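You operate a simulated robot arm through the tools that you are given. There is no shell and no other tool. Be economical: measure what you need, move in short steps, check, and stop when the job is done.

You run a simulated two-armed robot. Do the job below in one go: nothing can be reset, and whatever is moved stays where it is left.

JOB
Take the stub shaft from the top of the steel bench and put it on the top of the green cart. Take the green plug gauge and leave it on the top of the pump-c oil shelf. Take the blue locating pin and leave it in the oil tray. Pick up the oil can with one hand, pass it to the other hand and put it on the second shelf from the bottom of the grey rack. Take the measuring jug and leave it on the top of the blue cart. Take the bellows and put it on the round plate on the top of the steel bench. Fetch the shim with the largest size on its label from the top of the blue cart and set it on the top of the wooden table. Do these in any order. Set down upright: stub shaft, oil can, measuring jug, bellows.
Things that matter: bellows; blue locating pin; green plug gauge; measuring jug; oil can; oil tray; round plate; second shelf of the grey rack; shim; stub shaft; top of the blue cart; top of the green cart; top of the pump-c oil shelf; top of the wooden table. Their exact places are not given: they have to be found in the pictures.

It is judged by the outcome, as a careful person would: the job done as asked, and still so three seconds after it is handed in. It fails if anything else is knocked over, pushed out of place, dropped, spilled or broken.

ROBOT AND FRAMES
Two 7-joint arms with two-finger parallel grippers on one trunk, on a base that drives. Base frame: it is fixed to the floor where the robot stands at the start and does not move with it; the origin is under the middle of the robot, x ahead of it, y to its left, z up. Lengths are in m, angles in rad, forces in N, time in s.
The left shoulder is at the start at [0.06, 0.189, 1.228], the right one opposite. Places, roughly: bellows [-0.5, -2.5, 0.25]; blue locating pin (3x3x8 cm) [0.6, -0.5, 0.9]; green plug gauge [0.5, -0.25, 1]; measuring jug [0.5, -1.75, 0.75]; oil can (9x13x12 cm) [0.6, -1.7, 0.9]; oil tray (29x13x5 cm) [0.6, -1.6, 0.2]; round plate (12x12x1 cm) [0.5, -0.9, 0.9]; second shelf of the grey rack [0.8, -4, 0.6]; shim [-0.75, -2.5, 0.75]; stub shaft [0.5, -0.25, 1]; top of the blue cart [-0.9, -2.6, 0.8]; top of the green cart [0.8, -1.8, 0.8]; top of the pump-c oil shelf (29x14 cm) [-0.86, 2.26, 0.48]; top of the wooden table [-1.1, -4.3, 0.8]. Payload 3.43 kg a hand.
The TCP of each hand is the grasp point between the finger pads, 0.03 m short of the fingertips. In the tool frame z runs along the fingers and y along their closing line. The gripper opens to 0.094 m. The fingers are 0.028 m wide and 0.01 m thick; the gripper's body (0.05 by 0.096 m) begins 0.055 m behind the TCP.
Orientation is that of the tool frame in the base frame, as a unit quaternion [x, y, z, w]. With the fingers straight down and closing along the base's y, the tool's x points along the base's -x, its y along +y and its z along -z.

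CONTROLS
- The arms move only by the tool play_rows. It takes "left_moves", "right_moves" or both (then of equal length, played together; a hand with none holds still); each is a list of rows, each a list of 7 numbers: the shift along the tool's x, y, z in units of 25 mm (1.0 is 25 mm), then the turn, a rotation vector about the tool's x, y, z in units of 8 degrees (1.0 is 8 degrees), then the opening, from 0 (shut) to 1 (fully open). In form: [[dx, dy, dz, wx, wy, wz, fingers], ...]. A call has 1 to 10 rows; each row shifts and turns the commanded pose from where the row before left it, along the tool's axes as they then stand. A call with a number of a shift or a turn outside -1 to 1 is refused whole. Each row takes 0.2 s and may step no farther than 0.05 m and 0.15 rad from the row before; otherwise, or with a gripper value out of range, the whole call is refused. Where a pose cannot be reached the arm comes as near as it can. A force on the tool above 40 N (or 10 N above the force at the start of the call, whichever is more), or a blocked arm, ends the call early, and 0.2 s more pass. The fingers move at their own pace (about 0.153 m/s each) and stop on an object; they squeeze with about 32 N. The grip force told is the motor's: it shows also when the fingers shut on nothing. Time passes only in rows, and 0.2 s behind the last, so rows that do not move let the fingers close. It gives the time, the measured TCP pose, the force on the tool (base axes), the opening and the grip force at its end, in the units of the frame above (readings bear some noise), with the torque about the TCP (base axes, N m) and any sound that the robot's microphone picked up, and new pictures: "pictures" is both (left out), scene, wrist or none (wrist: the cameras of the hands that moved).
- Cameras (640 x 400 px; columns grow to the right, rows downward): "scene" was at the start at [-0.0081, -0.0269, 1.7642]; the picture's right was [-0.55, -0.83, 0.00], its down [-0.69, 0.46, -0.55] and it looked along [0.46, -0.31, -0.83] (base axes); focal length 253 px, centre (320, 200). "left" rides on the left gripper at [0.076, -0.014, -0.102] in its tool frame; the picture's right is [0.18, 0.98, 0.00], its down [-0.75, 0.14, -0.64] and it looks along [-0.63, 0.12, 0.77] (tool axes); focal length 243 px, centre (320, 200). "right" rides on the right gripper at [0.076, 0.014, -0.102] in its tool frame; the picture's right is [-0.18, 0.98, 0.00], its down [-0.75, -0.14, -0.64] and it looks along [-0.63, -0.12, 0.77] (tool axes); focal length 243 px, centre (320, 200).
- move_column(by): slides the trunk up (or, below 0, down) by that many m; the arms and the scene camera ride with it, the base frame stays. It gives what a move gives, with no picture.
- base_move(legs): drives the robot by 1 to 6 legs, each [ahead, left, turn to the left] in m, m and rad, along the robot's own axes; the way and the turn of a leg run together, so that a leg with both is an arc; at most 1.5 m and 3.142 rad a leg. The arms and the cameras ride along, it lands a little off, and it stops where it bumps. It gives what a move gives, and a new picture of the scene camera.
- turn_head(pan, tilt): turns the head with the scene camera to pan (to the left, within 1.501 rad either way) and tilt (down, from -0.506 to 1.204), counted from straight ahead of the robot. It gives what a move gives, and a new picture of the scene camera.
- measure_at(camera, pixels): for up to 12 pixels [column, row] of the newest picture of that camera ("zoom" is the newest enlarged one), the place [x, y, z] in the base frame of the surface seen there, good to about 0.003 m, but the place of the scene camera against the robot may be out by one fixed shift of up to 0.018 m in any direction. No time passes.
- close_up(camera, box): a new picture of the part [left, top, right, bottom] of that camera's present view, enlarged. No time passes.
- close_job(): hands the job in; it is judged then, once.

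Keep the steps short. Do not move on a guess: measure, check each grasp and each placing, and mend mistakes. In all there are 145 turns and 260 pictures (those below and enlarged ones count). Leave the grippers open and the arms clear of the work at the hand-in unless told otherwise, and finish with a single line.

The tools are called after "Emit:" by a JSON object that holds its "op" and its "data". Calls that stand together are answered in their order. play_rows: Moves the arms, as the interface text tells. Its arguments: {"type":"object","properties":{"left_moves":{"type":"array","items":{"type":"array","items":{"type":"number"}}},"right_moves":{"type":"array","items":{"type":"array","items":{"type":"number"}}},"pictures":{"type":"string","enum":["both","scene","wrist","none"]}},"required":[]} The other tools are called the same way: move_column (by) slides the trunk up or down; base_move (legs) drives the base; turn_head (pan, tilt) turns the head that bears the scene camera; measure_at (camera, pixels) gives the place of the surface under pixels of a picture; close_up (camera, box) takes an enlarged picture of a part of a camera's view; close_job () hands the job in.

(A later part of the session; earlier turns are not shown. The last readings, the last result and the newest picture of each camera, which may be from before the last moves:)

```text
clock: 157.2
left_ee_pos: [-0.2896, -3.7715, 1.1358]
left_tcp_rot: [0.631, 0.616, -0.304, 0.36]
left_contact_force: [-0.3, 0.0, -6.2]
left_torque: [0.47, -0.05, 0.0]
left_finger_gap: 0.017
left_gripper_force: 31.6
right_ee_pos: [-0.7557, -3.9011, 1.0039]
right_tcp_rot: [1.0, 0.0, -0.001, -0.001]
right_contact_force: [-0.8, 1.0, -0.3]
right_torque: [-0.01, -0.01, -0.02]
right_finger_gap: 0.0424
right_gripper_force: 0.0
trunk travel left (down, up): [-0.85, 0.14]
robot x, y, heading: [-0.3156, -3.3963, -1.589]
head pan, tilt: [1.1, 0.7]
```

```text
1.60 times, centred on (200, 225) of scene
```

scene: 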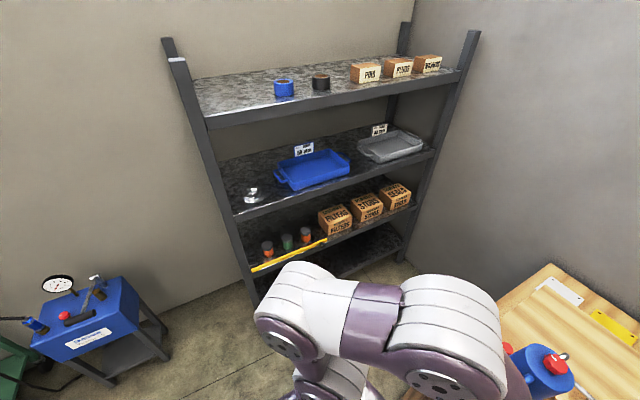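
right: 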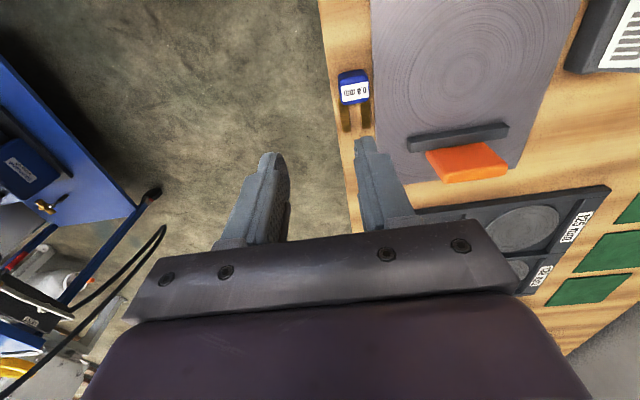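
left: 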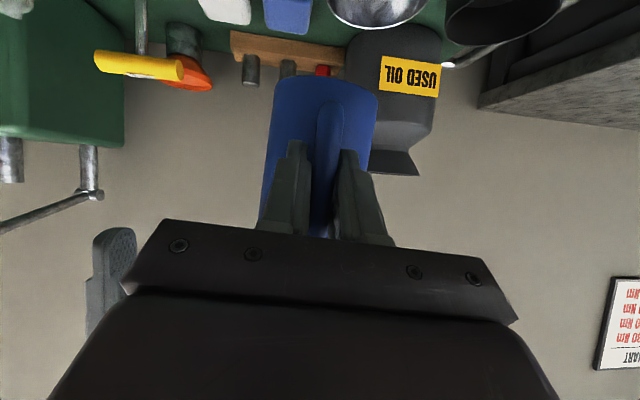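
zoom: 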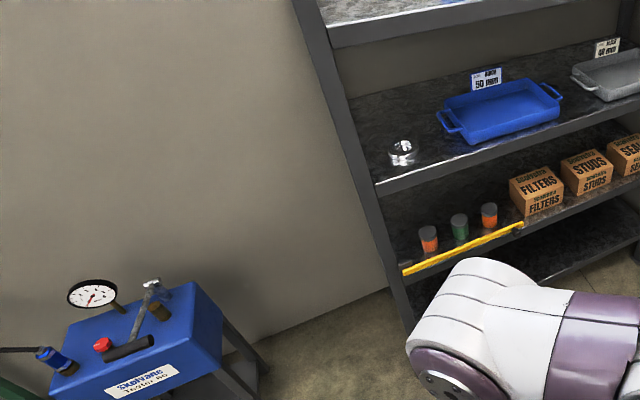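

Emit:
{"op": "measure_at", "data": {"camera": "scene", "pixels": [[268, 250], [287, 242], [305, 237], [333, 228], [255, 268], [325, 240], [280, 230], [255, 235], [245, 245], [268, 258], [290, 225], [310, 220]]}}

Emit:
{"op": "close_up", "data": {"camera": "scene", "box": [220, 170, 420, 290]}}

Emit:
{"op": "measure_at", "data": {"camera": "scene", "pixels": [[243, 217], [310, 197], [420, 158], [300, 248], [350, 233], [345, 200], [370, 208], [398, 195], [252, 262], [262, 285]]}}

```text
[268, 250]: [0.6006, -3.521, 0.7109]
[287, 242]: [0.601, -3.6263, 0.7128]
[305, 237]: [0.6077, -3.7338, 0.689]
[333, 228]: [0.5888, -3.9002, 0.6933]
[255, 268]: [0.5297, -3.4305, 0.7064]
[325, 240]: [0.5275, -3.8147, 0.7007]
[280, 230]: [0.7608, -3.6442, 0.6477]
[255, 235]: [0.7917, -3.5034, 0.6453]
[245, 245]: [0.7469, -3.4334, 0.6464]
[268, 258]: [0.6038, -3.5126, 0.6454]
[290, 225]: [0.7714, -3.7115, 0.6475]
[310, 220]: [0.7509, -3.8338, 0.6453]
```

```text
3.20 times, centred on (320, 230) of scene
```

zoom: 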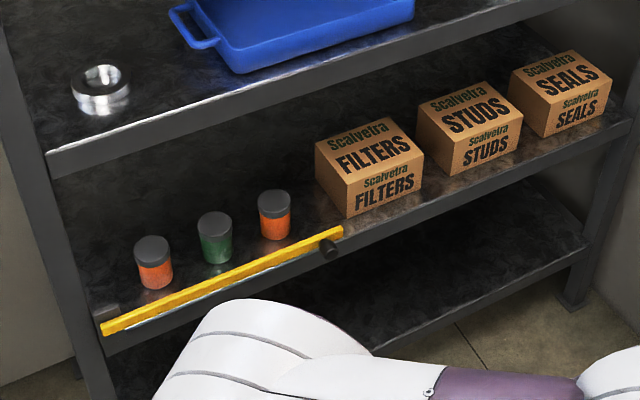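

```text
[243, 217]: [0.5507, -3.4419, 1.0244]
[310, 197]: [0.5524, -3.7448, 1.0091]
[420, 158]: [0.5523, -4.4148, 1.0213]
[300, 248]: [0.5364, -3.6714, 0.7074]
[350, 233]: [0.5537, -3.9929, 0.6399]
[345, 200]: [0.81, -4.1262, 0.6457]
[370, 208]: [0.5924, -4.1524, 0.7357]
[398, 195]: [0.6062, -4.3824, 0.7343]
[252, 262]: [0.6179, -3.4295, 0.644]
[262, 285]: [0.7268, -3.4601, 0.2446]
```

Second shelf (boxes, small cans, yellow bar) reads z≈0.64 in the scene frame; the free area lies behind the small cans (x>0.68). First I tuck the right hand in and turn it back.

Emit:
{"op": "play_rows", "data": {"right_moves": [[0.3, -1, -0.5, 0, 0, 0, 0.45], [0.7, -1, -0.5, 0, 0, 0, 0.45], [0.8, -1, 0, 0, 0, 0, 0.45], [0.8, -1, 0, 0, 0, 0, 0.45], [0.8, -1, 0, 0, 0, 0, 0.45], [0.8, -1, 0, 0, 0, 0, 0.45], [0.8, -1, 0, 0, 0, 0, 0.45], [0.8, 0, 0, 0, 0, 0, 0.45]], "pictures": "none"}}

Emit:
{"op": "play_rows", "data": {"right_moves": [[0, 0, 0, 0, 0, -1, 0.45], [0, 0, 0, 0, 0, -1, 0.45], [0, 0, 0, 0, 0, -1, 0.45], [0, 0, 0, 0, 0, -1, 0.45], [0, 0, 0, 0, 0, -1, 0.45], [0, 0, 0, 0, 0, -1, 0.45], [0, 0, 0, 0, 0, -1, 0.45], [0, 0, 0, 0, 0, -1, 0.45], [0, 0, 0, 0, 0, -1, 0.45], [0, 0, 0, 0, 0, -1, 0.45]], "pictures": "none"}}

Emit:
{"op": "base_move", "data": {"legs": [[-0.2, 0, 0], [0, 0.25, 0], [0, 0, 1.59], [0, -0.32, 0]]}}

Emit:
{"op": "turn_head", "data": {"pan": 0.0, "tilt": 0.8}}

```text
clock: 159.0
left_ee_pos: [-0.2884, -3.7713, 1.1361]
left_tcp_rot: [0.631, 0.616, -0.305, 0.36]
left_contact_force: [-0.4, -0.5, -5.6]
left_torque: [0.37, -0.01, 0.03]
left_finger_gap: 0.0171
left_gripper_force: 32.2
right_ee_pos: [-0.6106, -3.7265, 1.0273]
right_tcp_rot: [1.0, 0.0, -0.002, -0.002]
right_contact_force: [0.0, -0.1, -0.2]
right_torque: [-0.02, 0.0, 0.0]
right_finger_gap: 0.0423
right_gripper_force: 0.1
trunk travel left (down, up): [-0.85, 0.14]
robot x, y, heading: [-0.3161, -3.3984, -1.59]
head pan, tilt: [1.1, 0.7]
```

```text
clock: 161.2
left_ee_pos: [-0.289, -3.7705, 1.1355]
left_tcp_rot: [0.631, 0.616, -0.303, 0.36]
left_contact_force: [0.0, -0.3, -6.2]
left_torque: [0.45, -0.07, 0.03]
left_finger_gap: 0.0168
left_gripper_force: 31.5
right_ee_pos: [-0.6108, -3.726, 1.027]
right_tcp_rot: [0.765, 0.645, -0.001, -0.001]
right_contact_force: [-0.1, -0.4, 0.5]
right_torque: [0.01, 0.0, 0.01]
right_finger_gap: 0.0423
right_gripper_force: 0.1
trunk travel left (down, up): [-0.85, 0.14]
robot x, y, heading: [-0.3151, -3.4, -1.59]
head pan, tilt: [1.1, 0.7]
```

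```text
clock: 169.8
left_ee_pos: [0.3142, -3.4821, 1.137]
left_tcp_rot: [-0.004, 0.882, 0.047, 0.469]
left_contact_force: [0.3, -0.2, -5.0]
left_torque: [0.0, 0.4, -0.01]
left_finger_gap: 0.0168
left_gripper_force: 32.2
right_ee_pos: [0.2814, -3.8057, 1.0286]
right_tcp_rot: [0.07, 0.998, -0.003, 0.0]
right_contact_force: [-0.2, -0.6, 0.8]
right_torque: [0.0, 0.0, 0.02]
right_finger_gap: 0.0424
right_gripper_force: 0.1
trunk travel left (down, up): [-0.85, 0.14]
robot x, y, heading: [-0.0567, -3.5191, 0.01]
head pan, tilt: [1.1, 0.7]
```

scene: 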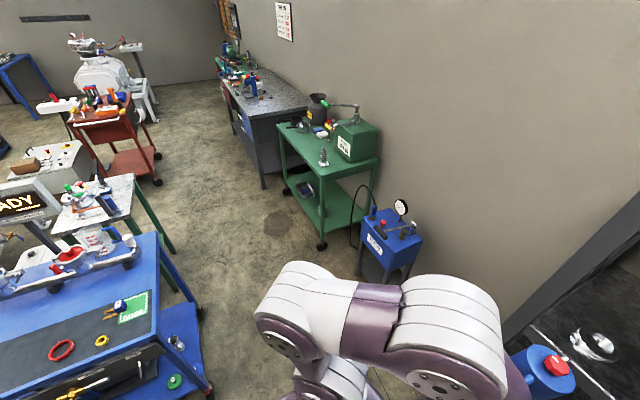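

```text
clock: 171.1
left_ee_pos: [0.3144, -3.4826, 1.1353]
left_tcp_rot: [-0.004, 0.882, 0.048, 0.468]
left_contact_force: [-0.1, 0.1, -6.0]
left_torque: [0.04, 0.43, 0.01]
left_finger_gap: 0.017
left_gripper_force: 32.3
right_ee_pos: [0.2817, -3.8059, 1.0273]
right_tcp_rot: [0.069, 0.998, -0.001, 0.0]
right_contact_force: [0.4, -0.8, -0.9]
right_torque: [-0.01, 0.0, 0.01]
right_finger_gap: 0.0423
right_gripper_force: 0.1
trunk travel left (down, up): [-0.85, 0.14]
robot x, y, heading: [-0.0557, -3.5231, 0.015]
head pan, tilt: [0.0, 0.799]
```

scene: 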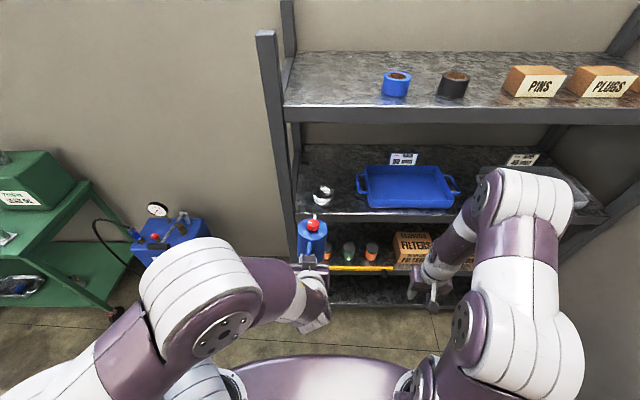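

Lower the trunk by 0.33 m so that the can comes to shelf-2 height, then view the shelf.

Emit:
{"op": "move_column", "data": {"by": -0.33}}

Emit:
{"op": "play_rows", "data": {"left_moves": [[0, -1, 0, 0, 0, 0, 0], [0, -1, 0, 0, 0, 0, 0], [0, -1, 0, 0, 0, 0, 0], [0, -0.7, 0, 0, 0, 0, 0]], "pictures": "both"}}

Emit:
{"op": "close_up", "data": {"camera": "scene", "box": [220, 80, 460, 240]}}

```text
clock: 174.4
left_ee_pos: [0.3142, -3.4822, 0.8058]
left_tcp_rot: [-0.003, 0.882, 0.047, 0.469]
left_contact_force: [0.8, 0.3, -6.5]
left_torque: [0.04, 0.41, 0.01]
left_finger_gap: 0.0169
left_gripper_force: 31.7
right_ee_pos: [0.2806, -3.8056, 0.697]
right_tcp_rot: [0.069, 0.998, -0.002, 0.0]
right_contact_force: [0.4, 0.4, 0.4]
right_torque: [0.01, -0.04, 0.01]
right_finger_gap: 0.0423
right_gripper_force: 0.2
trunk travel left (down, up): [-0.52, 0.47]
robot x, y, heading: [-0.0568, -3.5203, 0.011]
head pan, tilt: [0.0, 0.799]
```

```text
clock: 175.4
left_ee_pos: [0.318, -3.5756, 0.8005]
left_tcp_rot: [-0.004, 0.882, 0.048, 0.469]
left_contact_force: [0.2, -0.2, -6.2]
left_torque: [0.05, 0.41, 0.03]
left_finger_gap: 0.0169
left_gripper_force: 31.9
right_ee_pos: [0.2813, -3.8055, 0.6979]
right_tcp_rot: [0.071, 0.998, -0.002, 0.0]
right_contact_force: [-0.1, -0.2, 0.4]
right_torque: [0.02, 0.02, -0.02]
right_finger_gap: 0.0423
right_gripper_force: 0.1
trunk travel left (down, up): [-0.52, 0.47]
robot x, y, heading: [-0.059, -3.5187, 0.009]
head pan, tilt: [0.0, 0.799]
```

scene: 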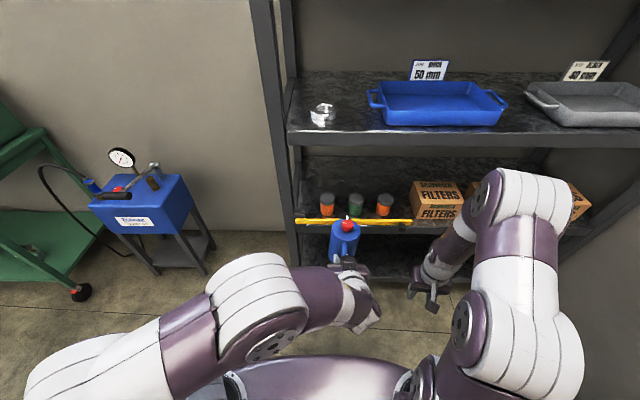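
left: 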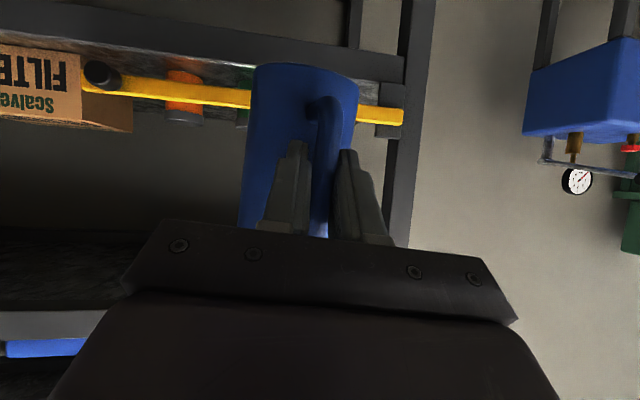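

```text
2.50 times, centred on (340, 160) of scene
```

zoom: 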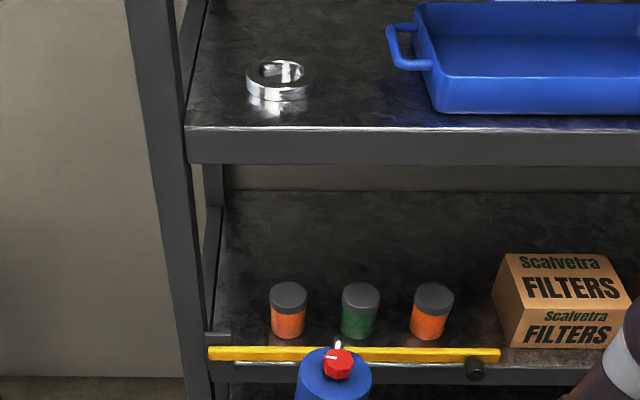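

Measure the rail, small cans, shelf lip and the underside above.

Emit:
{"op": "measure_at", "data": {"camera": "left", "pixels": [[390, 115], [200, 95], [185, 100], [185, 118], [395, 70], [300, 45], [120, 100], [110, 125]]}}

Emit:
{"op": "measure_at", "data": {"camera": "zoom", "pixels": [[290, 290], [360, 293], [433, 295], [288, 335], [358, 335], [430, 337], [400, 160], [400, 135], [330, 260], [310, 355], [190, 160], [400, 200]]}}

```text
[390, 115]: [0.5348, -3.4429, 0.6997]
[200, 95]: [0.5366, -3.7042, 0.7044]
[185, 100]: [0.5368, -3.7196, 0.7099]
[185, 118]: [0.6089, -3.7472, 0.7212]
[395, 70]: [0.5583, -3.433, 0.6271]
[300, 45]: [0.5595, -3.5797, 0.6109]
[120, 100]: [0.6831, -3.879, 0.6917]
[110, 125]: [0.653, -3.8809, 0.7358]
```

```text
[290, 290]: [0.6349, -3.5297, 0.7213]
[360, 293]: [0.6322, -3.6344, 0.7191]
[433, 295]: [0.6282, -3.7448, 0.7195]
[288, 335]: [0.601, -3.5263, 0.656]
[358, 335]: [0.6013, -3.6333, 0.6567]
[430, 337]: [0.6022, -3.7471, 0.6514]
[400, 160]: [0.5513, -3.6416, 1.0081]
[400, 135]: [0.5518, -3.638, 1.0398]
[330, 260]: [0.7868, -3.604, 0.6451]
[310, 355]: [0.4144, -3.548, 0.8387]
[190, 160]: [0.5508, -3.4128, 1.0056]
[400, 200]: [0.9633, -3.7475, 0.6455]
```

Shelf-2 top ≈0.642, small cans' tops 0.722 at y -3.53/-3.634, rail 0.71, shelf 3 underside ≈0.99. I raise both hands a bit, then drive 17 cm in.

Emit:
{"op": "play_rows", "data": {"left_moves": [[-0.5, 0.1, -0.35, 0, 0, 0, 0], [-0.2, 0.1, -0.15, 0, 0, 0, 0], [0, 0, 0, 0, 0, 0, 0], [0, 0, 0, 0, 0, 0, 0], [0, 0, 0, 0, 0, 0, 0], [0, 0, 0, 0, 0, 0, 0]], "right_moves": [[0.3, 0, -1, 0, 0, 0, 0.45], [0.3, 0, -1, 0, 0, 0, 0.45], [0.3, 0, -1, 0, 0, 0, 0.45], [0.3, 0, -1, 0, 0, 0, 0.45], [0.3, 0, -1, 0, 0, 0, 0.45], [0.3, 0, -1, 0, 0, 0, 0.45]], "pictures": "none"}}

Emit:
{"op": "base_move", "data": {"legs": [[0.17, 0, 0]]}}

Emit:
{"op": "close_up", "data": {"camera": "left", "box": [0, 0, 640, 400]}}

```text
clock: 176.8
left_ee_pos: [0.3174, -3.5697, 0.8207]
left_tcp_rot: [-0.003, 0.883, 0.047, 0.468]
left_contact_force: [-0.2, -0.4, -6.9]
left_torque: [0.07, 0.42, 0.02]
left_finger_gap: 0.0168
left_gripper_force: 32.1
right_ee_pos: [0.2355, -3.7985, 0.8481]
right_tcp_rot: [0.07, 0.998, -0.003, 0.0]
right_contact_force: [-0.7, 0.0, -0.9]
right_torque: [0.04, -0.02, 0.0]
right_finger_gap: 0.0423
right_gripper_force: 0.0
trunk travel left (down, up): [-0.52, 0.47]
robot x, y, heading: [-0.0562, -3.5198, 0.017]
head pan, tilt: [0.0, 0.799]
```

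```text
clock: 178.2
left_ee_pos: [0.4887, -3.5671, 0.8202]
left_tcp_rot: [-0.005, 0.882, 0.049, 0.468]
left_contact_force: [0.7, -0.4, -6.5]
left_torque: [0.05, 0.44, -0.03]
left_finger_gap: 0.0168
left_gripper_force: 32.1
right_ee_pos: [0.4082, -3.7954, 0.8462]
right_tcp_rot: [0.069, 0.998, -0.003, -0.001]
right_contact_force: [-0.4, -0.2, 0.0]
right_torque: [0.01, 0.04, -0.02]
right_finger_gap: 0.0421
right_gripper_force: 0.0
trunk travel left (down, up): [-0.52, 0.47]
robot x, y, heading: [0.1109, -3.5207, 0.02]
head pan, tilt: [0.0, 0.799]
```

scene: 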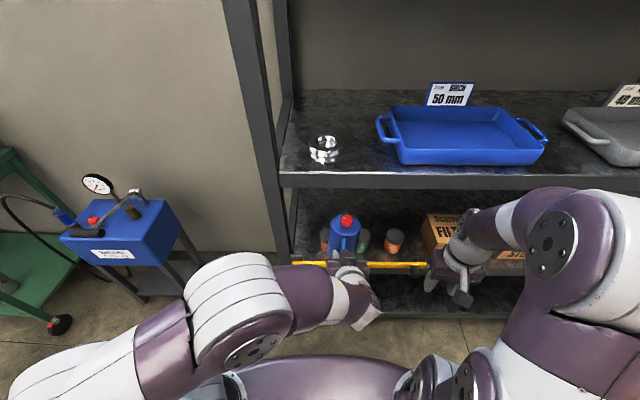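

```text
1.00 times, centred on (320, 200) of left (not enlarged: the box is as wide or as high as the picture)
```

zoom: 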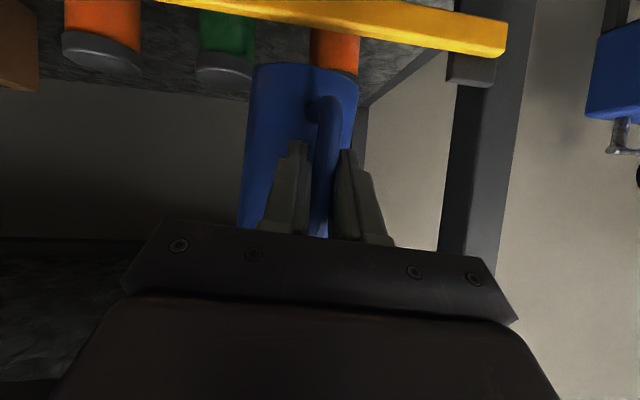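

Advance 13.5 cm at this height over the small cans.

Emit:
{"op": "play_rows", "data": {"left_moves": [[-0.505, -0.043, 0.743, 0, 0, 0, 0], [-0.505, -0.043, 0.743, 0, 0, 0, 0], [-0.505, -0.043, 0.743, 0, 0, 0, 0], [-0.505, -0.043, 0.743, 0, 0, 0, 0], [-0.505, -0.043, 0.743, 0, 0, 0, 0], [-0.505, -0.043, 0.743, 0, 0, 0, 0], [0, 0, 0, 0, 0, 0, 0]], "pictures": "both"}}

Emit:
{"op": "close_up", "data": {"camera": "scene", "box": [260, 150, 480, 310]}}

```text
clock: 179.8
left_ee_pos: [0.6245, -3.5677, 0.8205]
left_tcp_rot: [-0.004, 0.882, 0.047, 0.469]
left_contact_force: [-0.7, 0.6, -6.6]
left_torque: [0.05, 0.4, -0.01]
left_finger_gap: 0.0166
left_gripper_force: 31.9
right_ee_pos: [0.4078, -3.7954, 0.8488]
right_tcp_rot: [0.069, 0.998, -0.002, 0.0]
right_contact_force: [0.5, -0.2, -0.2]
right_torque: [-0.04, 0.0, 0.0]
right_finger_gap: 0.0423
right_gripper_force: 0.1
trunk travel left (down, up): [-0.52, 0.47]
robot x, y, heading: [0.1181, -3.517, 0.013]
head pan, tilt: [0.0, 0.799]
```

scene: 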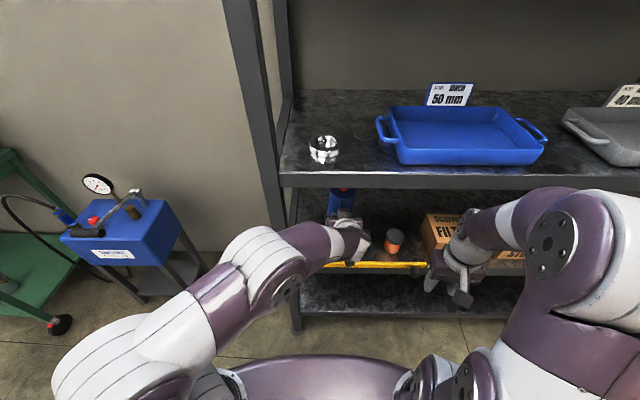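
left: 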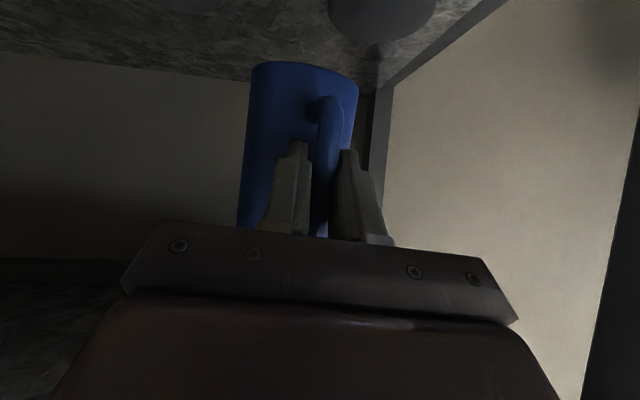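

```text
2.50 times, centred on (370, 230) of scene
```

zoom: 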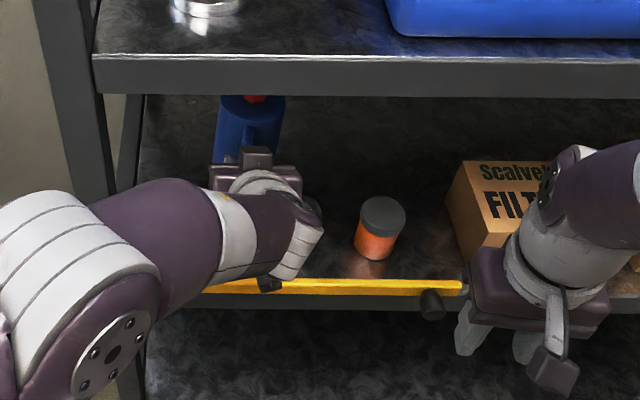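

Good clearance. Now 14 cm further ahead while sinking 5.5 cm.

Emit:
{"op": "play_rows", "data": {"left_moves": [[-0.19, -0.067, 0.835, 0, 0, 0, 0], [-0.19, -0.067, 0.835, 0, 0, 0, 0], [-0.19, -0.067, 0.835, 0, 0, 0, 0], [-0.19, -0.067, 0.835, 0, 0, 0, 0], [-0.19, -0.067, 0.835, 0, 0, 0, 0], [-0.19, -0.067, 0.835, 0, 0, 0, 0], [-0.19, -0.067, 0.835, 0, 0, 0, 0], [0, 0, 0, 0, 0, 0, 0]], "pictures": "both"}}

Emit:
{"op": "measure_at", "data": {"camera": "left", "pixels": [[200, 40], [240, 60], [360, 60], [380, 20], [300, 30], [420, 100]]}}

```text
clock: 181.7
left_ee_pos: [0.7648, -3.567, 0.766]
left_tcp_rot: [-0.005, 0.882, 0.048, 0.468]
left_contact_force: [-0.1, 0.8, -4.8]
left_torque: [0.06, 0.39, -0.01]
left_finger_gap: 0.0168
left_gripper_force: 32.3
right_ee_pos: [0.4059, -3.7959, 0.8483]
right_tcp_rot: [0.069, 0.998, -0.002, 0.0]
right_contact_force: [-0.3, 0.1, 0.2]
right_torque: [0.0, 0.01, 0.02]
right_finger_gap: 0.042
right_gripper_force: 0.0
trunk travel left (down, up): [-0.52, 0.47]
robot x, y, heading: [0.1155, -3.5182, 0.014]
head pan, tilt: [0.0, 0.799]
```

scene: 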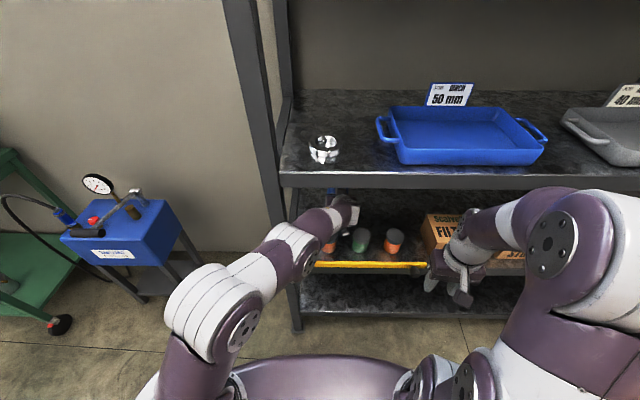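
left: 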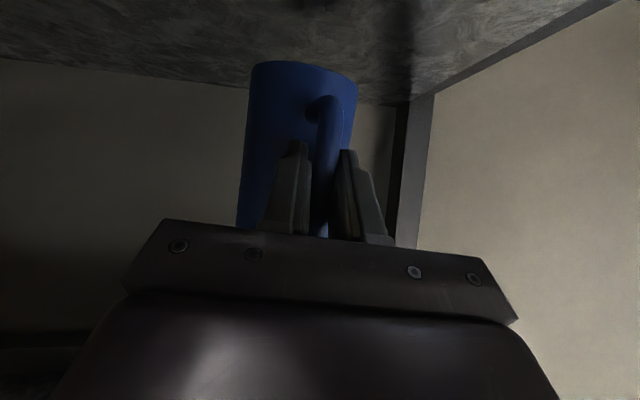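

```text
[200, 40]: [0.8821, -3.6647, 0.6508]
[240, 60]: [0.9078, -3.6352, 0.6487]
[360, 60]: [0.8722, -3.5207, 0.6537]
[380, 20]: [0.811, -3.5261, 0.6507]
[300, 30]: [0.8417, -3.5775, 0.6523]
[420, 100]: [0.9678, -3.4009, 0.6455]
```

Shelf top is 0.651 by the wrist camera. Another 3.5 cm ahead (so the hand camera passes the small cans), then lower to 0.722.

Emit:
{"op": "play_rows", "data": {"left_moves": [[-0.39, -0.03, 0.578, 0, 0, 0, 0], [-0.39, -0.03, 0.578, 0, 0, 0, 0], [0.727, -0.08, 0.49, 0, 0, 0, 0], [0.727, -0.08, 0.49, 0, 0, 0, 0], [0.1, 0, 0.07, 0, 0, 0, 0], [0.1, 0, 0.07, 0, 0, 0, 0], [0, 0, 0, 0, 0, 0, 0]], "pictures": "both"}}

```text
clock: 183.2
left_ee_pos: [0.7976, -3.566, 0.7186]
left_tcp_rot: [-0.006, 0.881, 0.048, 0.471]
left_contact_force: [-4.2, 4.2, 17.1]
left_torque: [-0.58, -0.61, 0.01]
left_finger_gap: 0.0171
left_gripper_force: 31.8
right_ee_pos: [0.405, -3.7951, 0.8493]
right_tcp_rot: [0.07, 0.998, -0.003, 0.0]
right_contact_force: [-0.3, 0.4, 0.0]
right_torque: [0.05, 0.01, 0.03]
right_finger_gap: 0.0424
right_gripper_force: 0.1
trunk travel left (down, up): [-0.52, 0.47]
robot x, y, heading: [0.114, -3.5207, 0.016]
head pan, tilt: [0.0, 0.799]
```

scene: 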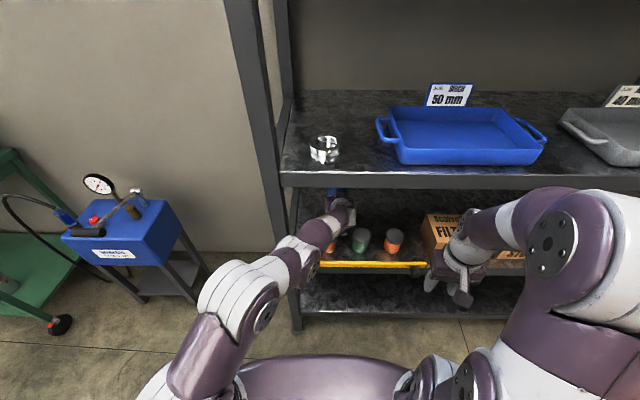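
left: 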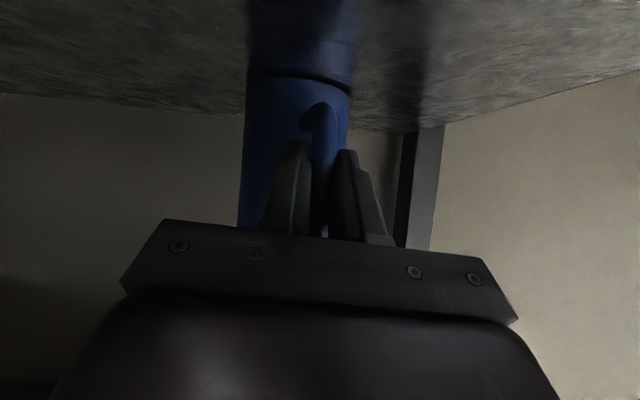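

Contact. Release and retreat along the tool axis.

Emit:
{"op": "play_rows", "data": {"left_moves": [[-0.08, 0, -0.05, 0, 0, 0, 0], [0, 0, 0, 0, 0, 0, 0.6], [0, 0, 0, 0, 0, 0, 0.6], [0, 0, -0.8, 0, 0, 0, 0.6], [0, 0, -1, 0, 0, 0, 0.6], [0, 0, -1, 0, 0, 0, 0.6]], "pictures": "wrist"}}

```text
clock: 184.7
left_ee_pos: [0.7407, -3.5733, 0.7586]
left_tcp_rot: [-0.006, 0.882, 0.049, 0.468]
left_contact_force: [-0.9, -0.7, 0.5]
left_torque: [-0.01, -0.01, -0.02]
left_finger_gap: 0.0563
left_gripper_force: 0.1
right_ee_pos: [0.4058, -3.7952, 0.8483]
right_tcp_rot: [0.069, 0.998, -0.001, -0.001]
right_contact_force: [-0.6, -0.2, 1.1]
right_torque: [-0.02, -0.01, -0.02]
right_finger_gap: 0.0423
right_gripper_force: 0.0
trunk travel left (down, up): [-0.52, 0.47]
robot x, y, heading: [0.1114, -3.5151, 0.018]
head pan, tilt: [0.0, 0.799]
```

left: 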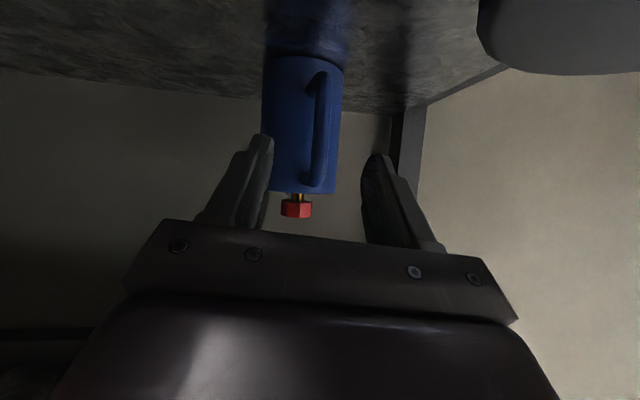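

The can stands upright on the second shelf. Back the hand out horizontally.

Emit:
{"op": "play_rows", "data": {"left_moves": [[0.35, 0.04, -0.85, 0, 0, 0, 0.6], [0.45, 0.04, -0.78, 0, 0, 0, 0.6], [0.505, 0.043, -0.743, 0, 0, 0, 0.6], [0.505, 0.043, -0.743, 0, 0, 0, 0.6], [0.505, 0.043, -0.743, 0, 0, 0, 0.6], [0.505, 0.043, -0.743, 0, 0, 0, 0.6], [0.505, 0.043, -0.743, 0, 0, 0, 0.6], [0.505, 0.043, -0.743, 0, 0, 0, 0.6], [0.505, 0.043, -0.743, 0, 0, 0, 0.6], [0.505, 0.043, -0.743, 0, 0, 0, 0.6]], "pictures": "scene"}}

Emit:
{"op": "base_move", "data": {"legs": [[-0.2, 0, 0]]}}

Emit:
{"op": "close_up", "data": {"camera": "scene", "box": [240, 100, 460, 260]}}

```text
clock: 186.8
left_ee_pos: [0.5156, -3.5752, 0.764]
left_tcp_rot: [-0.005, 0.882, 0.049, 0.469]
left_contact_force: [-0.4, 0.5, 0.3]
left_torque: [0.02, -0.03, -0.04]
left_finger_gap: 0.0568
left_gripper_force: 0.1
right_ee_pos: [0.4076, -3.7958, 0.8489]
right_tcp_rot: [0.069, 0.998, -0.002, 0.0]
right_contact_force: [-0.3, 0.2, 0.5]
right_torque: [0.0, 0.04, 0.02]
right_finger_gap: 0.0424
right_gripper_force: 0.1
trunk travel left (down, up): [-0.52, 0.47]
robot x, y, heading: [0.1128, -3.5148, 0.014]
head pan, tilt: [0.0, 0.799]
```

scene: 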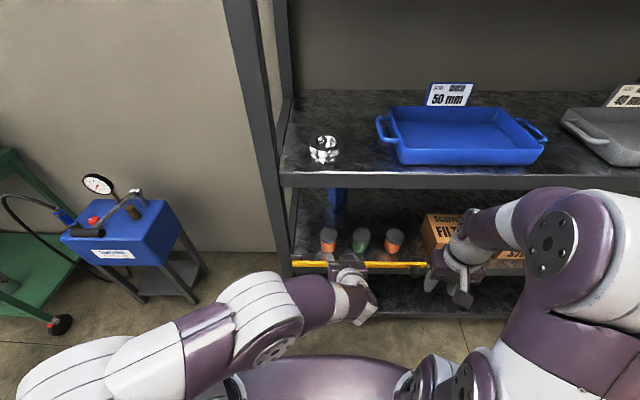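

```text
clock: 188.4
left_ee_pos: [0.3141, -3.5778, 0.7644]
left_tcp_rot: [-0.005, 0.882, 0.049, 0.469]
left_contact_force: [-0.6, -0.2, 0.6]
left_torque: [0.02, 0.01, 0.01]
left_finger_gap: 0.0564
left_gripper_force: 0.1
right_ee_pos: [0.2062, -3.8, 0.8481]
right_tcp_rot: [0.068, 0.998, -0.002, 0.0]
right_contact_force: [0.2, 0.1, -0.5]
right_torque: [0.01, 0.0, -0.03]
right_finger_gap: 0.0422
right_gripper_force: 0.0
trunk travel left (down, up): [-0.52, 0.47]
robot x, y, heading: [-0.0873, -3.5216, 0.014]
head pan, tilt: [0.0, 0.799]
```

scene: 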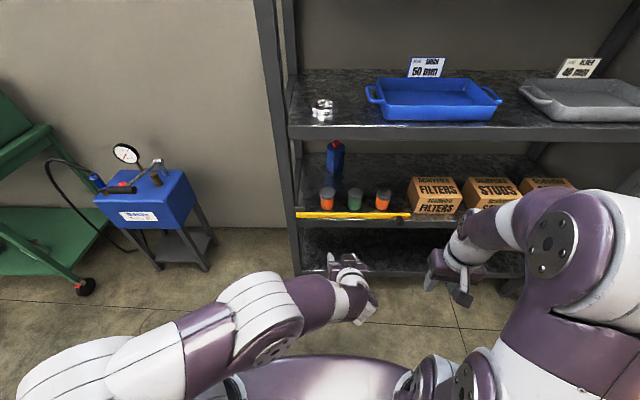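

```text
2.50 times, centred on (350, 180) of scene
```

zoom: 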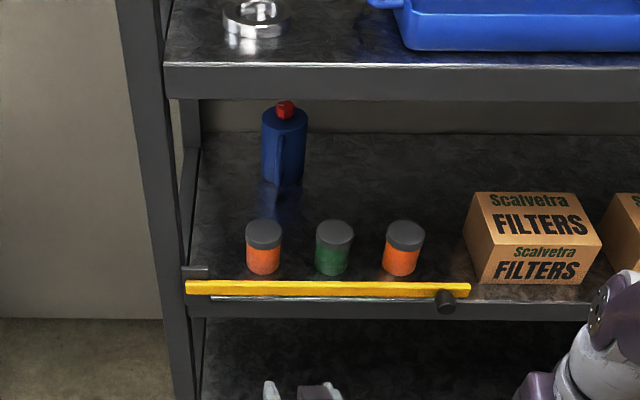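

The oil can stands upright behind the small cans, nothing disturbed. Next the bellows: I turn round and drive to the near end of the blue cart.

Emit:
{"op": "base_move", "data": {"legs": [[0, 0.3, 0], [0, 0, -3.13], [-0.23, 0, 0], [0, -0.62, 0]]}}

Emit:
{"op": "turn_head", "data": {"pan": 0.1, "tilt": 0.9}}

Emit:
{"op": "close_up", "data": {"camera": "scene", "box": [220, 100, 440, 300]}}

```text
clock: 202.2
left_ee_pos: [-0.2733, -2.5435, 0.763]
left_tcp_rot: [0.882, 0.006, -0.469, 0.049]
left_contact_force: [0.5, 0.3, 0.9]
left_torque: [-0.01, -0.01, 0.02]
left_finger_gap: 0.0563
left_gripper_force: 0.2
right_ee_pos: [-0.1648, -2.3234, 0.8475]
right_tcp_rot: [0.998, -0.067, 0.0, -0.002]
right_contact_force: [-0.2, -0.4, -0.2]
right_torque: [-0.04, 0.0, -0.01]
right_finger_gap: 0.0424
right_gripper_force: 0.2
trunk travel left (down, up): [-0.52, 0.47]
robot x, y, heading: [0.1316, -2.6005, -3.121]
head pan, tilt: [0.0, 0.799]
```

scene: 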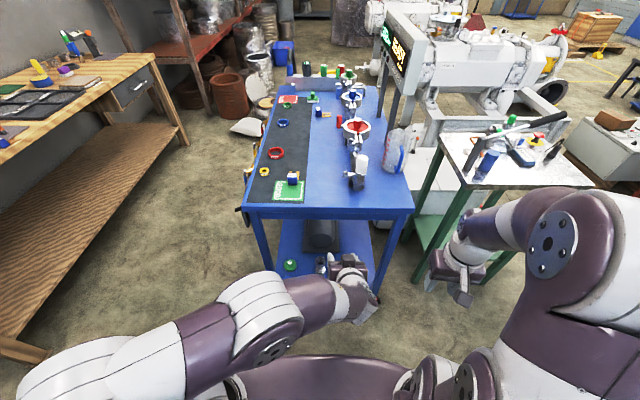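

```text
clock: 202.9
left_ee_pos: [-0.2732, -2.5453, 0.763]
left_tcp_rot: [0.882, 0.006, -0.468, 0.049]
left_contact_force: [-0.5, 0.6, -0.5]
left_torque: [-0.02, -0.03, 0.01]
left_finger_gap: 0.0566
left_gripper_force: 0.0
right_ee_pos: [-0.1646, -2.3237, 0.8472]
right_tcp_rot: [0.998, -0.067, 0.001, -0.002]
right_contact_force: [-0.2, 0.1, -0.3]
right_torque: [0.03, 0.02, 0.0]
right_finger_gap: 0.0424
right_gripper_force: 0.0
trunk travel left (down, up): [-0.52, 0.47]
robot x, y, heading: [0.125, -2.6017, -3.125]
head pan, tilt: [0.099, 0.901]
```

scene: 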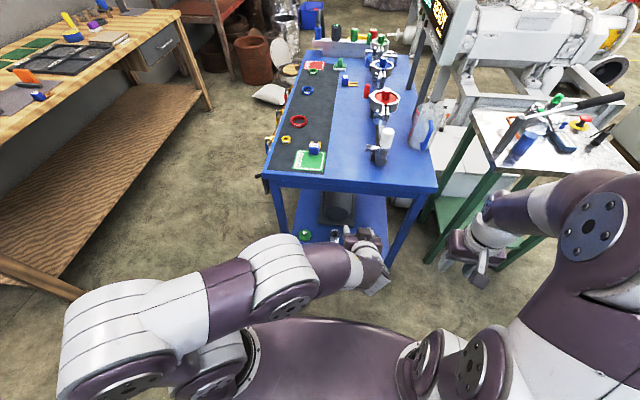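

```text
2.00 times, centred on (330, 200) of scene
```

zoom: 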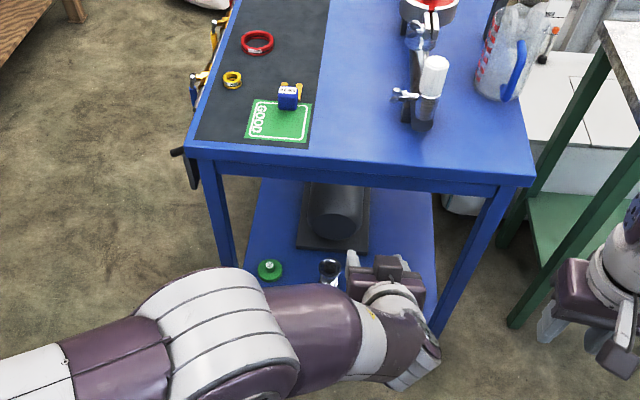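

Lower the trunk 0.4 m and look with the left wrist camera.

Emit:
{"op": "move_column", "data": {"by": -0.4}}

Emit:
{"op": "close_up", "data": {"camera": "left", "box": [0, 0, 640, 400]}}

```text
clock: 206.8
left_ee_pos: [-0.2726, -2.5433, 0.3639]
left_tcp_rot: [0.882, 0.007, -0.468, 0.05]
left_contact_force: [-0.1, 0.6, -0.7]
left_torque: [0.03, 0.01, -0.01]
left_finger_gap: 0.0562
left_gripper_force: 0.1
right_ee_pos: [-0.1642, -2.3243, 0.4479]
right_tcp_rot: [0.998, -0.067, 0.0, -0.002]
right_contact_force: [-0.6, 0.6, -0.9]
right_torque: [0.04, -0.03, 0.02]
right_finger_gap: 0.0424
right_gripper_force: 0.0
trunk travel left (down, up): [-0.12, 0.87]
robot x, y, heading: [0.126, -2.6006, -3.123]
head pan, tilt: [0.099, 0.901]
```

```text
1.00 times, centred on (320, 200) of left (not enlarged: the box is as wide or as high as the picture)
```

zoom: 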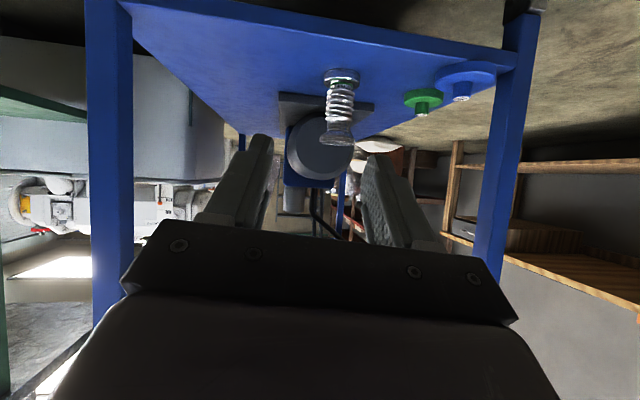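

Bellows seen clearly at (340,105): flanges with corrugation. Measure.

Emit:
{"op": "close_up", "data": {"camera": "left", "box": [280, 50, 400, 160]}}

Emit:
{"op": "measure_at", "data": {"camera": "zoom", "pixels": [[330, 110], [270, 120], [395, 120], [335, 180], [330, 230], [330, 300], [325, 350], [320, 390], [250, 70], [420, 90]]}}

```text
3.64 times, centred on (340, 105) of left
```

zoom: 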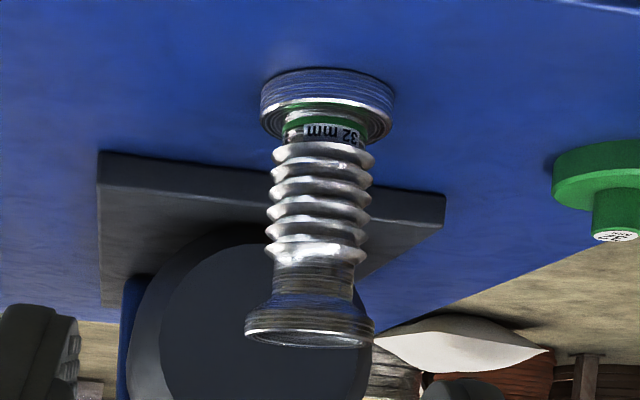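

```text
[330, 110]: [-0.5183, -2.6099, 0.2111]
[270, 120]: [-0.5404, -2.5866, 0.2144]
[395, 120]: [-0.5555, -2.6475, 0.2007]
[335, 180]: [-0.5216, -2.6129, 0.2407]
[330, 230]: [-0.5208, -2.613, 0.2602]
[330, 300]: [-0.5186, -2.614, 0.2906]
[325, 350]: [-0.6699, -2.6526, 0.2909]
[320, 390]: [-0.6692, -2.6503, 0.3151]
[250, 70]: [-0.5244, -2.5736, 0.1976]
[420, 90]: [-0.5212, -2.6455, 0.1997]
```

Bellows axis ≈ (-0.543,-2.613), shelf 0.199, height to ≈0.305. I approach along the tool with the fingers open, first to 12 cm short.

Emit:
{"op": "play_rows", "data": {"left_moves": [[-0.344, 0.256, 0.969, 0, 0, 0, 1], [-0.344, 0.256, 0.969, 0, 0, 0, 1], [-0.344, 0.256, 0.969, 0, 0, 0, 1], [-0.344, 0.256, 0.969, 0, 0, 0, 1], [-0.344, 0.256, 0.969, 0, 0, 0, 1], [-0.344, 0.256, 0.969, 0, 0, 0, 1], [-0.344, 0.256, 0.969, 0, 0, 0, 1], [0, 0, 0, 0, 0, 0, 1]], "pictures": "wrist"}}

Emit:
{"op": "measure_at", "data": {"camera": "left", "pixels": [[320, 100], [320, 120], [320, 80], [345, 100], [295, 100], [320, 140]]}}

```text
clock: 208.6
left_ee_pos: [-0.4447, -2.6015, 0.3241]
left_tcp_rot: [0.882, 0.006, -0.468, 0.049]
left_contact_force: [0.4, 1.3, 0.9]
left_torque: [0.02, 0.04, 0.01]
left_finger_gap: 0.0939
left_gripper_force: 0.0
right_ee_pos: [-0.1646, -2.3248, 0.4481]
right_tcp_rot: [0.998, -0.068, 0.0, -0.003]
right_contact_force: [0.4, 0.3, 0.3]
right_torque: [-0.01, 0.04, 0.02]
right_finger_gap: 0.0423
right_gripper_force: 0.1
trunk travel left (down, up): [-0.12, 0.87]
robot x, y, heading: [0.1255, -2.6014, -3.126]
head pan, tilt: [0.099, 0.901]
```

left: 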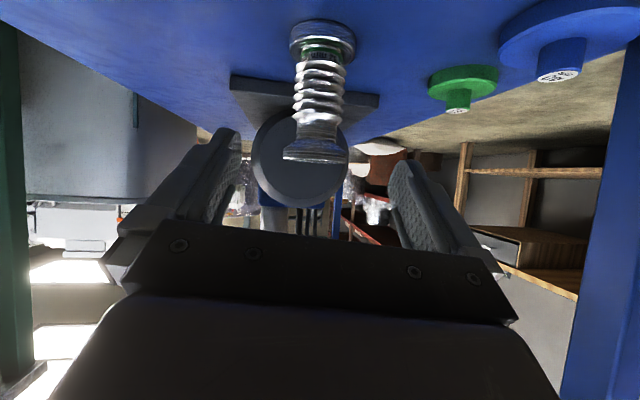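

```text
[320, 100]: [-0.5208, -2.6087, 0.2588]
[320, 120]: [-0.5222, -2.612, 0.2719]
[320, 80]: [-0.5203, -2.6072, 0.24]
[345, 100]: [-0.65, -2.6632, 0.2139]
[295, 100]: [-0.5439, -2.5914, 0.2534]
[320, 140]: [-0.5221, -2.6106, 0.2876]
```

Aligned. Advance 12 cm and close.

Emit:
{"op": "play_rows", "data": {"left_moves": [[0, 0, 0.96, 0, 0, 0, 1], [0, 0, 0.96, 0, 0, 0, 1], [0, 0, 0.96, 0, 0, 0, 1], [0, 0, 0.96, 0, 0, 0, 1], [0, 0, 0.9, 0, 0, 0, 1], [0, 0, 0, 0, 0, 0, 0], [0, 0, 0, 0, 0, 0, 0], [0, 0, 0, 0, 0, 0, 0]], "pictures": "wrist"}}

```text
clock: 210.3
left_ee_pos: [-0.5437, -2.6134, 0.2583]
left_tcp_rot: [0.881, 0.007, -0.47, 0.049]
left_contact_force: [-3.6, 0.9, 3.4]
left_torque: [0.27, 0.16, 0.04]
left_finger_gap: 0.0498
left_gripper_force: 31.5
right_ee_pos: [-0.1654, -2.3239, 0.4495]
right_tcp_rot: [0.998, -0.067, 0.0, -0.002]
right_contact_force: [0.4, -0.5, 0.1]
right_torque: [0.0, 0.02, 0.0]
right_finger_gap: 0.0424
right_gripper_force: 0.1
trunk travel left (down, up): [-0.12, 0.87]
robot x, y, heading: [0.1265, -2.6026, -3.12]
head pan, tilt: [0.099, 0.901]
```

left: 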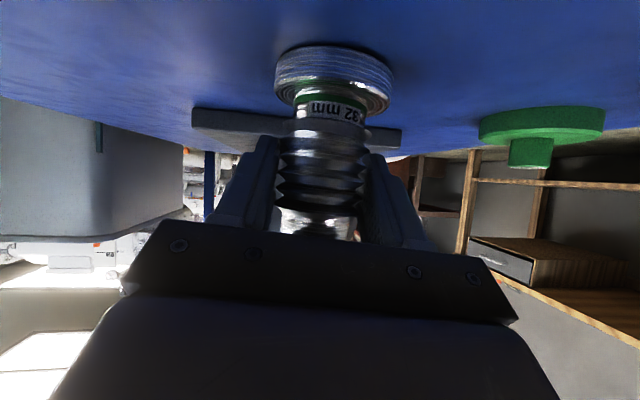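

Gripped (0.050 m). Lift 5 cm and pull out.

Emit:
{"op": "play_rows", "data": {"left_moves": [[-0.41, 0.04, -0.28, 0, 0, 0, 0], [-0.66, 0.06, -0.44, 0, 0, 0, 0], [-0.66, 0.06, -0.44, 0, 0, 0, 0], [0.5, 0.05, -0.75, 0, 0, 0, 0], [0.56, 0.06, -0.82, 0, 0, 0, 0], [0.56, 0.06, -0.82, 0, 0, 0, 0], [0.56, 0.06, -0.82, 0, 0, 0, 0], [0.56, 0.06, -0.82, 0, 0, 0, 0], [0.56, 0.06, -0.82, 0, 0, 0, 0], [0.56, 0.06, -0.82, 0, 0, 0, 0]], "pictures": "wrist"}}

```text
clock: 212.6
left_ee_pos: [-0.4364, -2.5723, 0.2818]
left_tcp_rot: [0.882, 0.007, -0.469, 0.049]
left_contact_force: [-0.4, -0.5, -2.0]
left_torque: [-0.01, -0.03, 0.02]
left_finger_gap: 0.0495
left_gripper_force: 32.2
left hand out of reach, approached as far as the arm can: row 7, 8, 9, 10
right_ee_pos: [-0.1658, -2.325, 0.4483]
right_tcp_rot: [0.998, -0.067, 0.0, -0.002]
right_contact_force: [0.4, -0.6, -0.3]
right_torque: [-0.01, 0.0, 0.02]
right_finger_gap: 0.0423
right_gripper_force: 0.1
trunk travel left (down, up): [-0.12, 0.87]
robot x, y, heading: [0.1315, -2.6032, -3.122]
head pan, tilt: [0.099, 0.901]
```

left: 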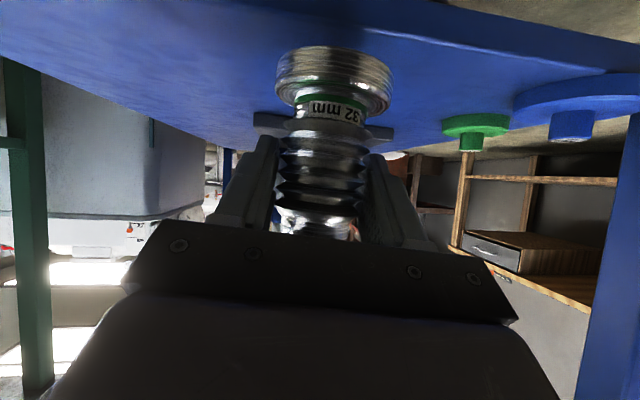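

Held; the arm is cramped. I raise the trunk 5 cm and drive straight back.

Emit:
{"op": "move_column", "data": {"by": 0.05}}

Emit:
{"op": "base_move", "data": {"legs": [[-0.2, 0, 0]]}}

Emit:
{"op": "move_column", "data": {"by": 0.4}}

Emit:
{"op": "move_column", "data": {"by": 0.4}}

```text
clock: 213.5
left_ee_pos: [-0.4361, -2.5719, 0.3324]
left_tcp_rot: [0.882, 0.006, -0.469, 0.049]
left_contact_force: [0.8, 0.5, -2.4]
left_torque: [0.0, 0.04, 0.04]
left_finger_gap: 0.0497
left_gripper_force: 31.9
right_ee_pos: [-0.1646, -2.324, 0.4991]
right_tcp_rot: [0.998, -0.067, 0.0, -0.002]
right_contact_force: [0.0, -0.6, -1.1]
right_torque: [-0.01, -0.01, 0.01]
right_finger_gap: 0.0421
right_gripper_force: 0.1
trunk travel left (down, up): [-0.17, 0.82]
robot x, y, heading: [0.1264, -2.6008, -3.123]
head pan, tilt: [0.099, 0.901]
```

```text
clock: 215.1
left_ee_pos: [-0.2358, -2.5688, 0.3325]
left_tcp_rot: [0.882, 0.006, -0.468, 0.05]
left_contact_force: [0.2, 0.0, -2.7]
left_torque: [-0.02, 0.02, 0.02]
left_finger_gap: 0.0491
left_gripper_force: 32.3
right_ee_pos: [0.0365, -2.3202, 0.4981]
right_tcp_rot: [0.998, -0.067, 0.001, -0.003]
right_contact_force: [0.0, -0.4, 0.2]
right_torque: [0.02, 0.04, -0.01]
right_finger_gap: 0.0425
right_gripper_force: 0.1
trunk travel left (down, up): [-0.17, 0.82]
robot x, y, heading: [0.3302, -2.5966, -3.125]
head pan, tilt: [0.099, 0.901]
```

scene: 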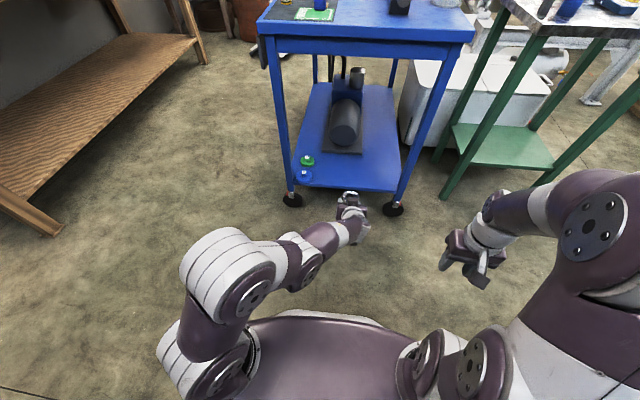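

```text
clock: 218.9
left_ee_pos: [-0.2357, -2.5696, 0.7332]
left_tcp_rot: [0.882, 0.007, -0.469, 0.05]
left_contact_force: [0.0, -0.6, -2.0]
left_torque: [0.0, 0.03, -0.01]
left_finger_gap: 0.0492
left_gripper_force: 31.9
right_ee_pos: [0.0348, -2.3196, 0.898]
right_tcp_rot: [0.998, -0.068, 0.0, -0.001]
right_contact_force: [-0.4, 0.4, -0.4]
right_torque: [-0.01, 0.01, 0.0]
right_finger_gap: 0.0428
right_gripper_force: 0.2
trunk travel left (down, up): [-0.57, 0.42]
robot x, y, heading: [0.3284, -2.5962, -3.122]
head pan, tilt: [0.099, 0.901]
```

```text
clock: 222.7
left_ee_pos: [-0.2355, -2.5689, 1.1327]
left_tcp_rot: [0.882, 0.006, -0.468, 0.05]
left_contact_force: [-0.6, 0.7, -2.1]
left_torque: [0.02, 0.0, 0.03]
left_finger_gap: 0.0495
left_gripper_force: 32.6
right_ee_pos: [0.0356, -2.3202, 1.2991]
right_tcp_rot: [0.998, -0.067, 0.001, -0.002]
right_contact_force: [0.2, 0.5, 0.3]
right_torque: [0.01, 0.03, -0.01]
right_finger_gap: 0.0424
right_gripper_force: 0.1
trunk travel left (down, up): [-0.97, 0.02]
robot x, y, heading: [0.3308, -2.5976, -3.122]
head pan, tilt: [0.099, 0.901]
```

Bellows held. Drive north in the aisle, turn to face the bench and stop in front of the round plate.

Emit:
{"op": "base_move", "data": {"legs": [[0.23, 0, 0], [0, -0.95, 0], [0, 0, -3.15], [-0.1, 0.75, 0]]}}

Emit:
{"op": "turn_head", "data": {"pan": 0.0, "tilt": 0.95}}

Emit:
{"op": "close_up", "data": {"camera": "left", "box": [0, 0, 640, 400]}}

```text
refused: -3.15 is not a number from -3.14159 to 3.14159
```

```text
clock: 223.4
left_ee_pos: [-0.2357, -2.5679, 1.1325]
left_tcp_rot: [0.882, 0.006, -0.468, 0.049]
left_contact_force: [-0.5, 0.1, -1.8]
left_torque: [-0.05, 0.03, 0.0]
left_finger_gap: 0.0494
left_gripper_force: 32.1
right_ee_pos: [0.0357, -2.3197, 1.2974]
right_tcp_rot: [0.998, -0.067, 0.0, -0.002]
right_contact_force: [0.2, 0.4, 0.7]
right_torque: [-0.01, 0.01, 0.04]
right_finger_gap: 0.0421
right_gripper_force: 0.0
trunk travel left (down, up): [-0.97, 0.02]
robot x, y, heading: [0.3314, -2.596, -3.12]
head pan, tilt: [0.0, 0.949]
```

scene: 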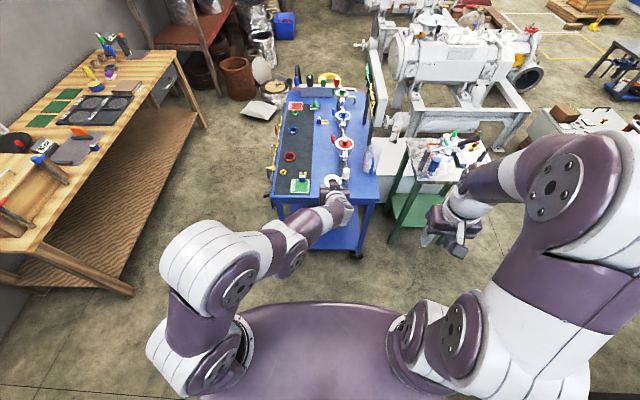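

```text
1.00 times, centred on (320, 200) of left (not enlarged: the box is as wide or as high as the picture)
```

zoom: 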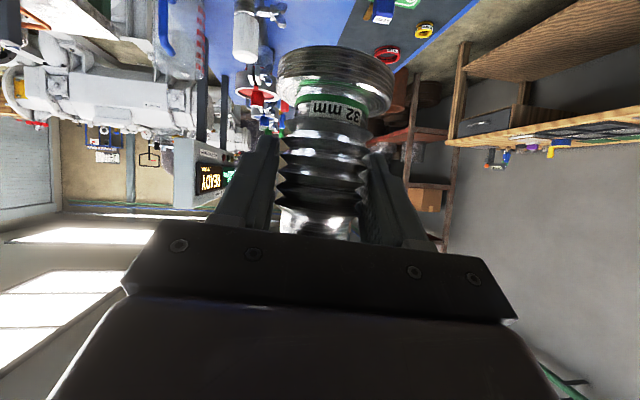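

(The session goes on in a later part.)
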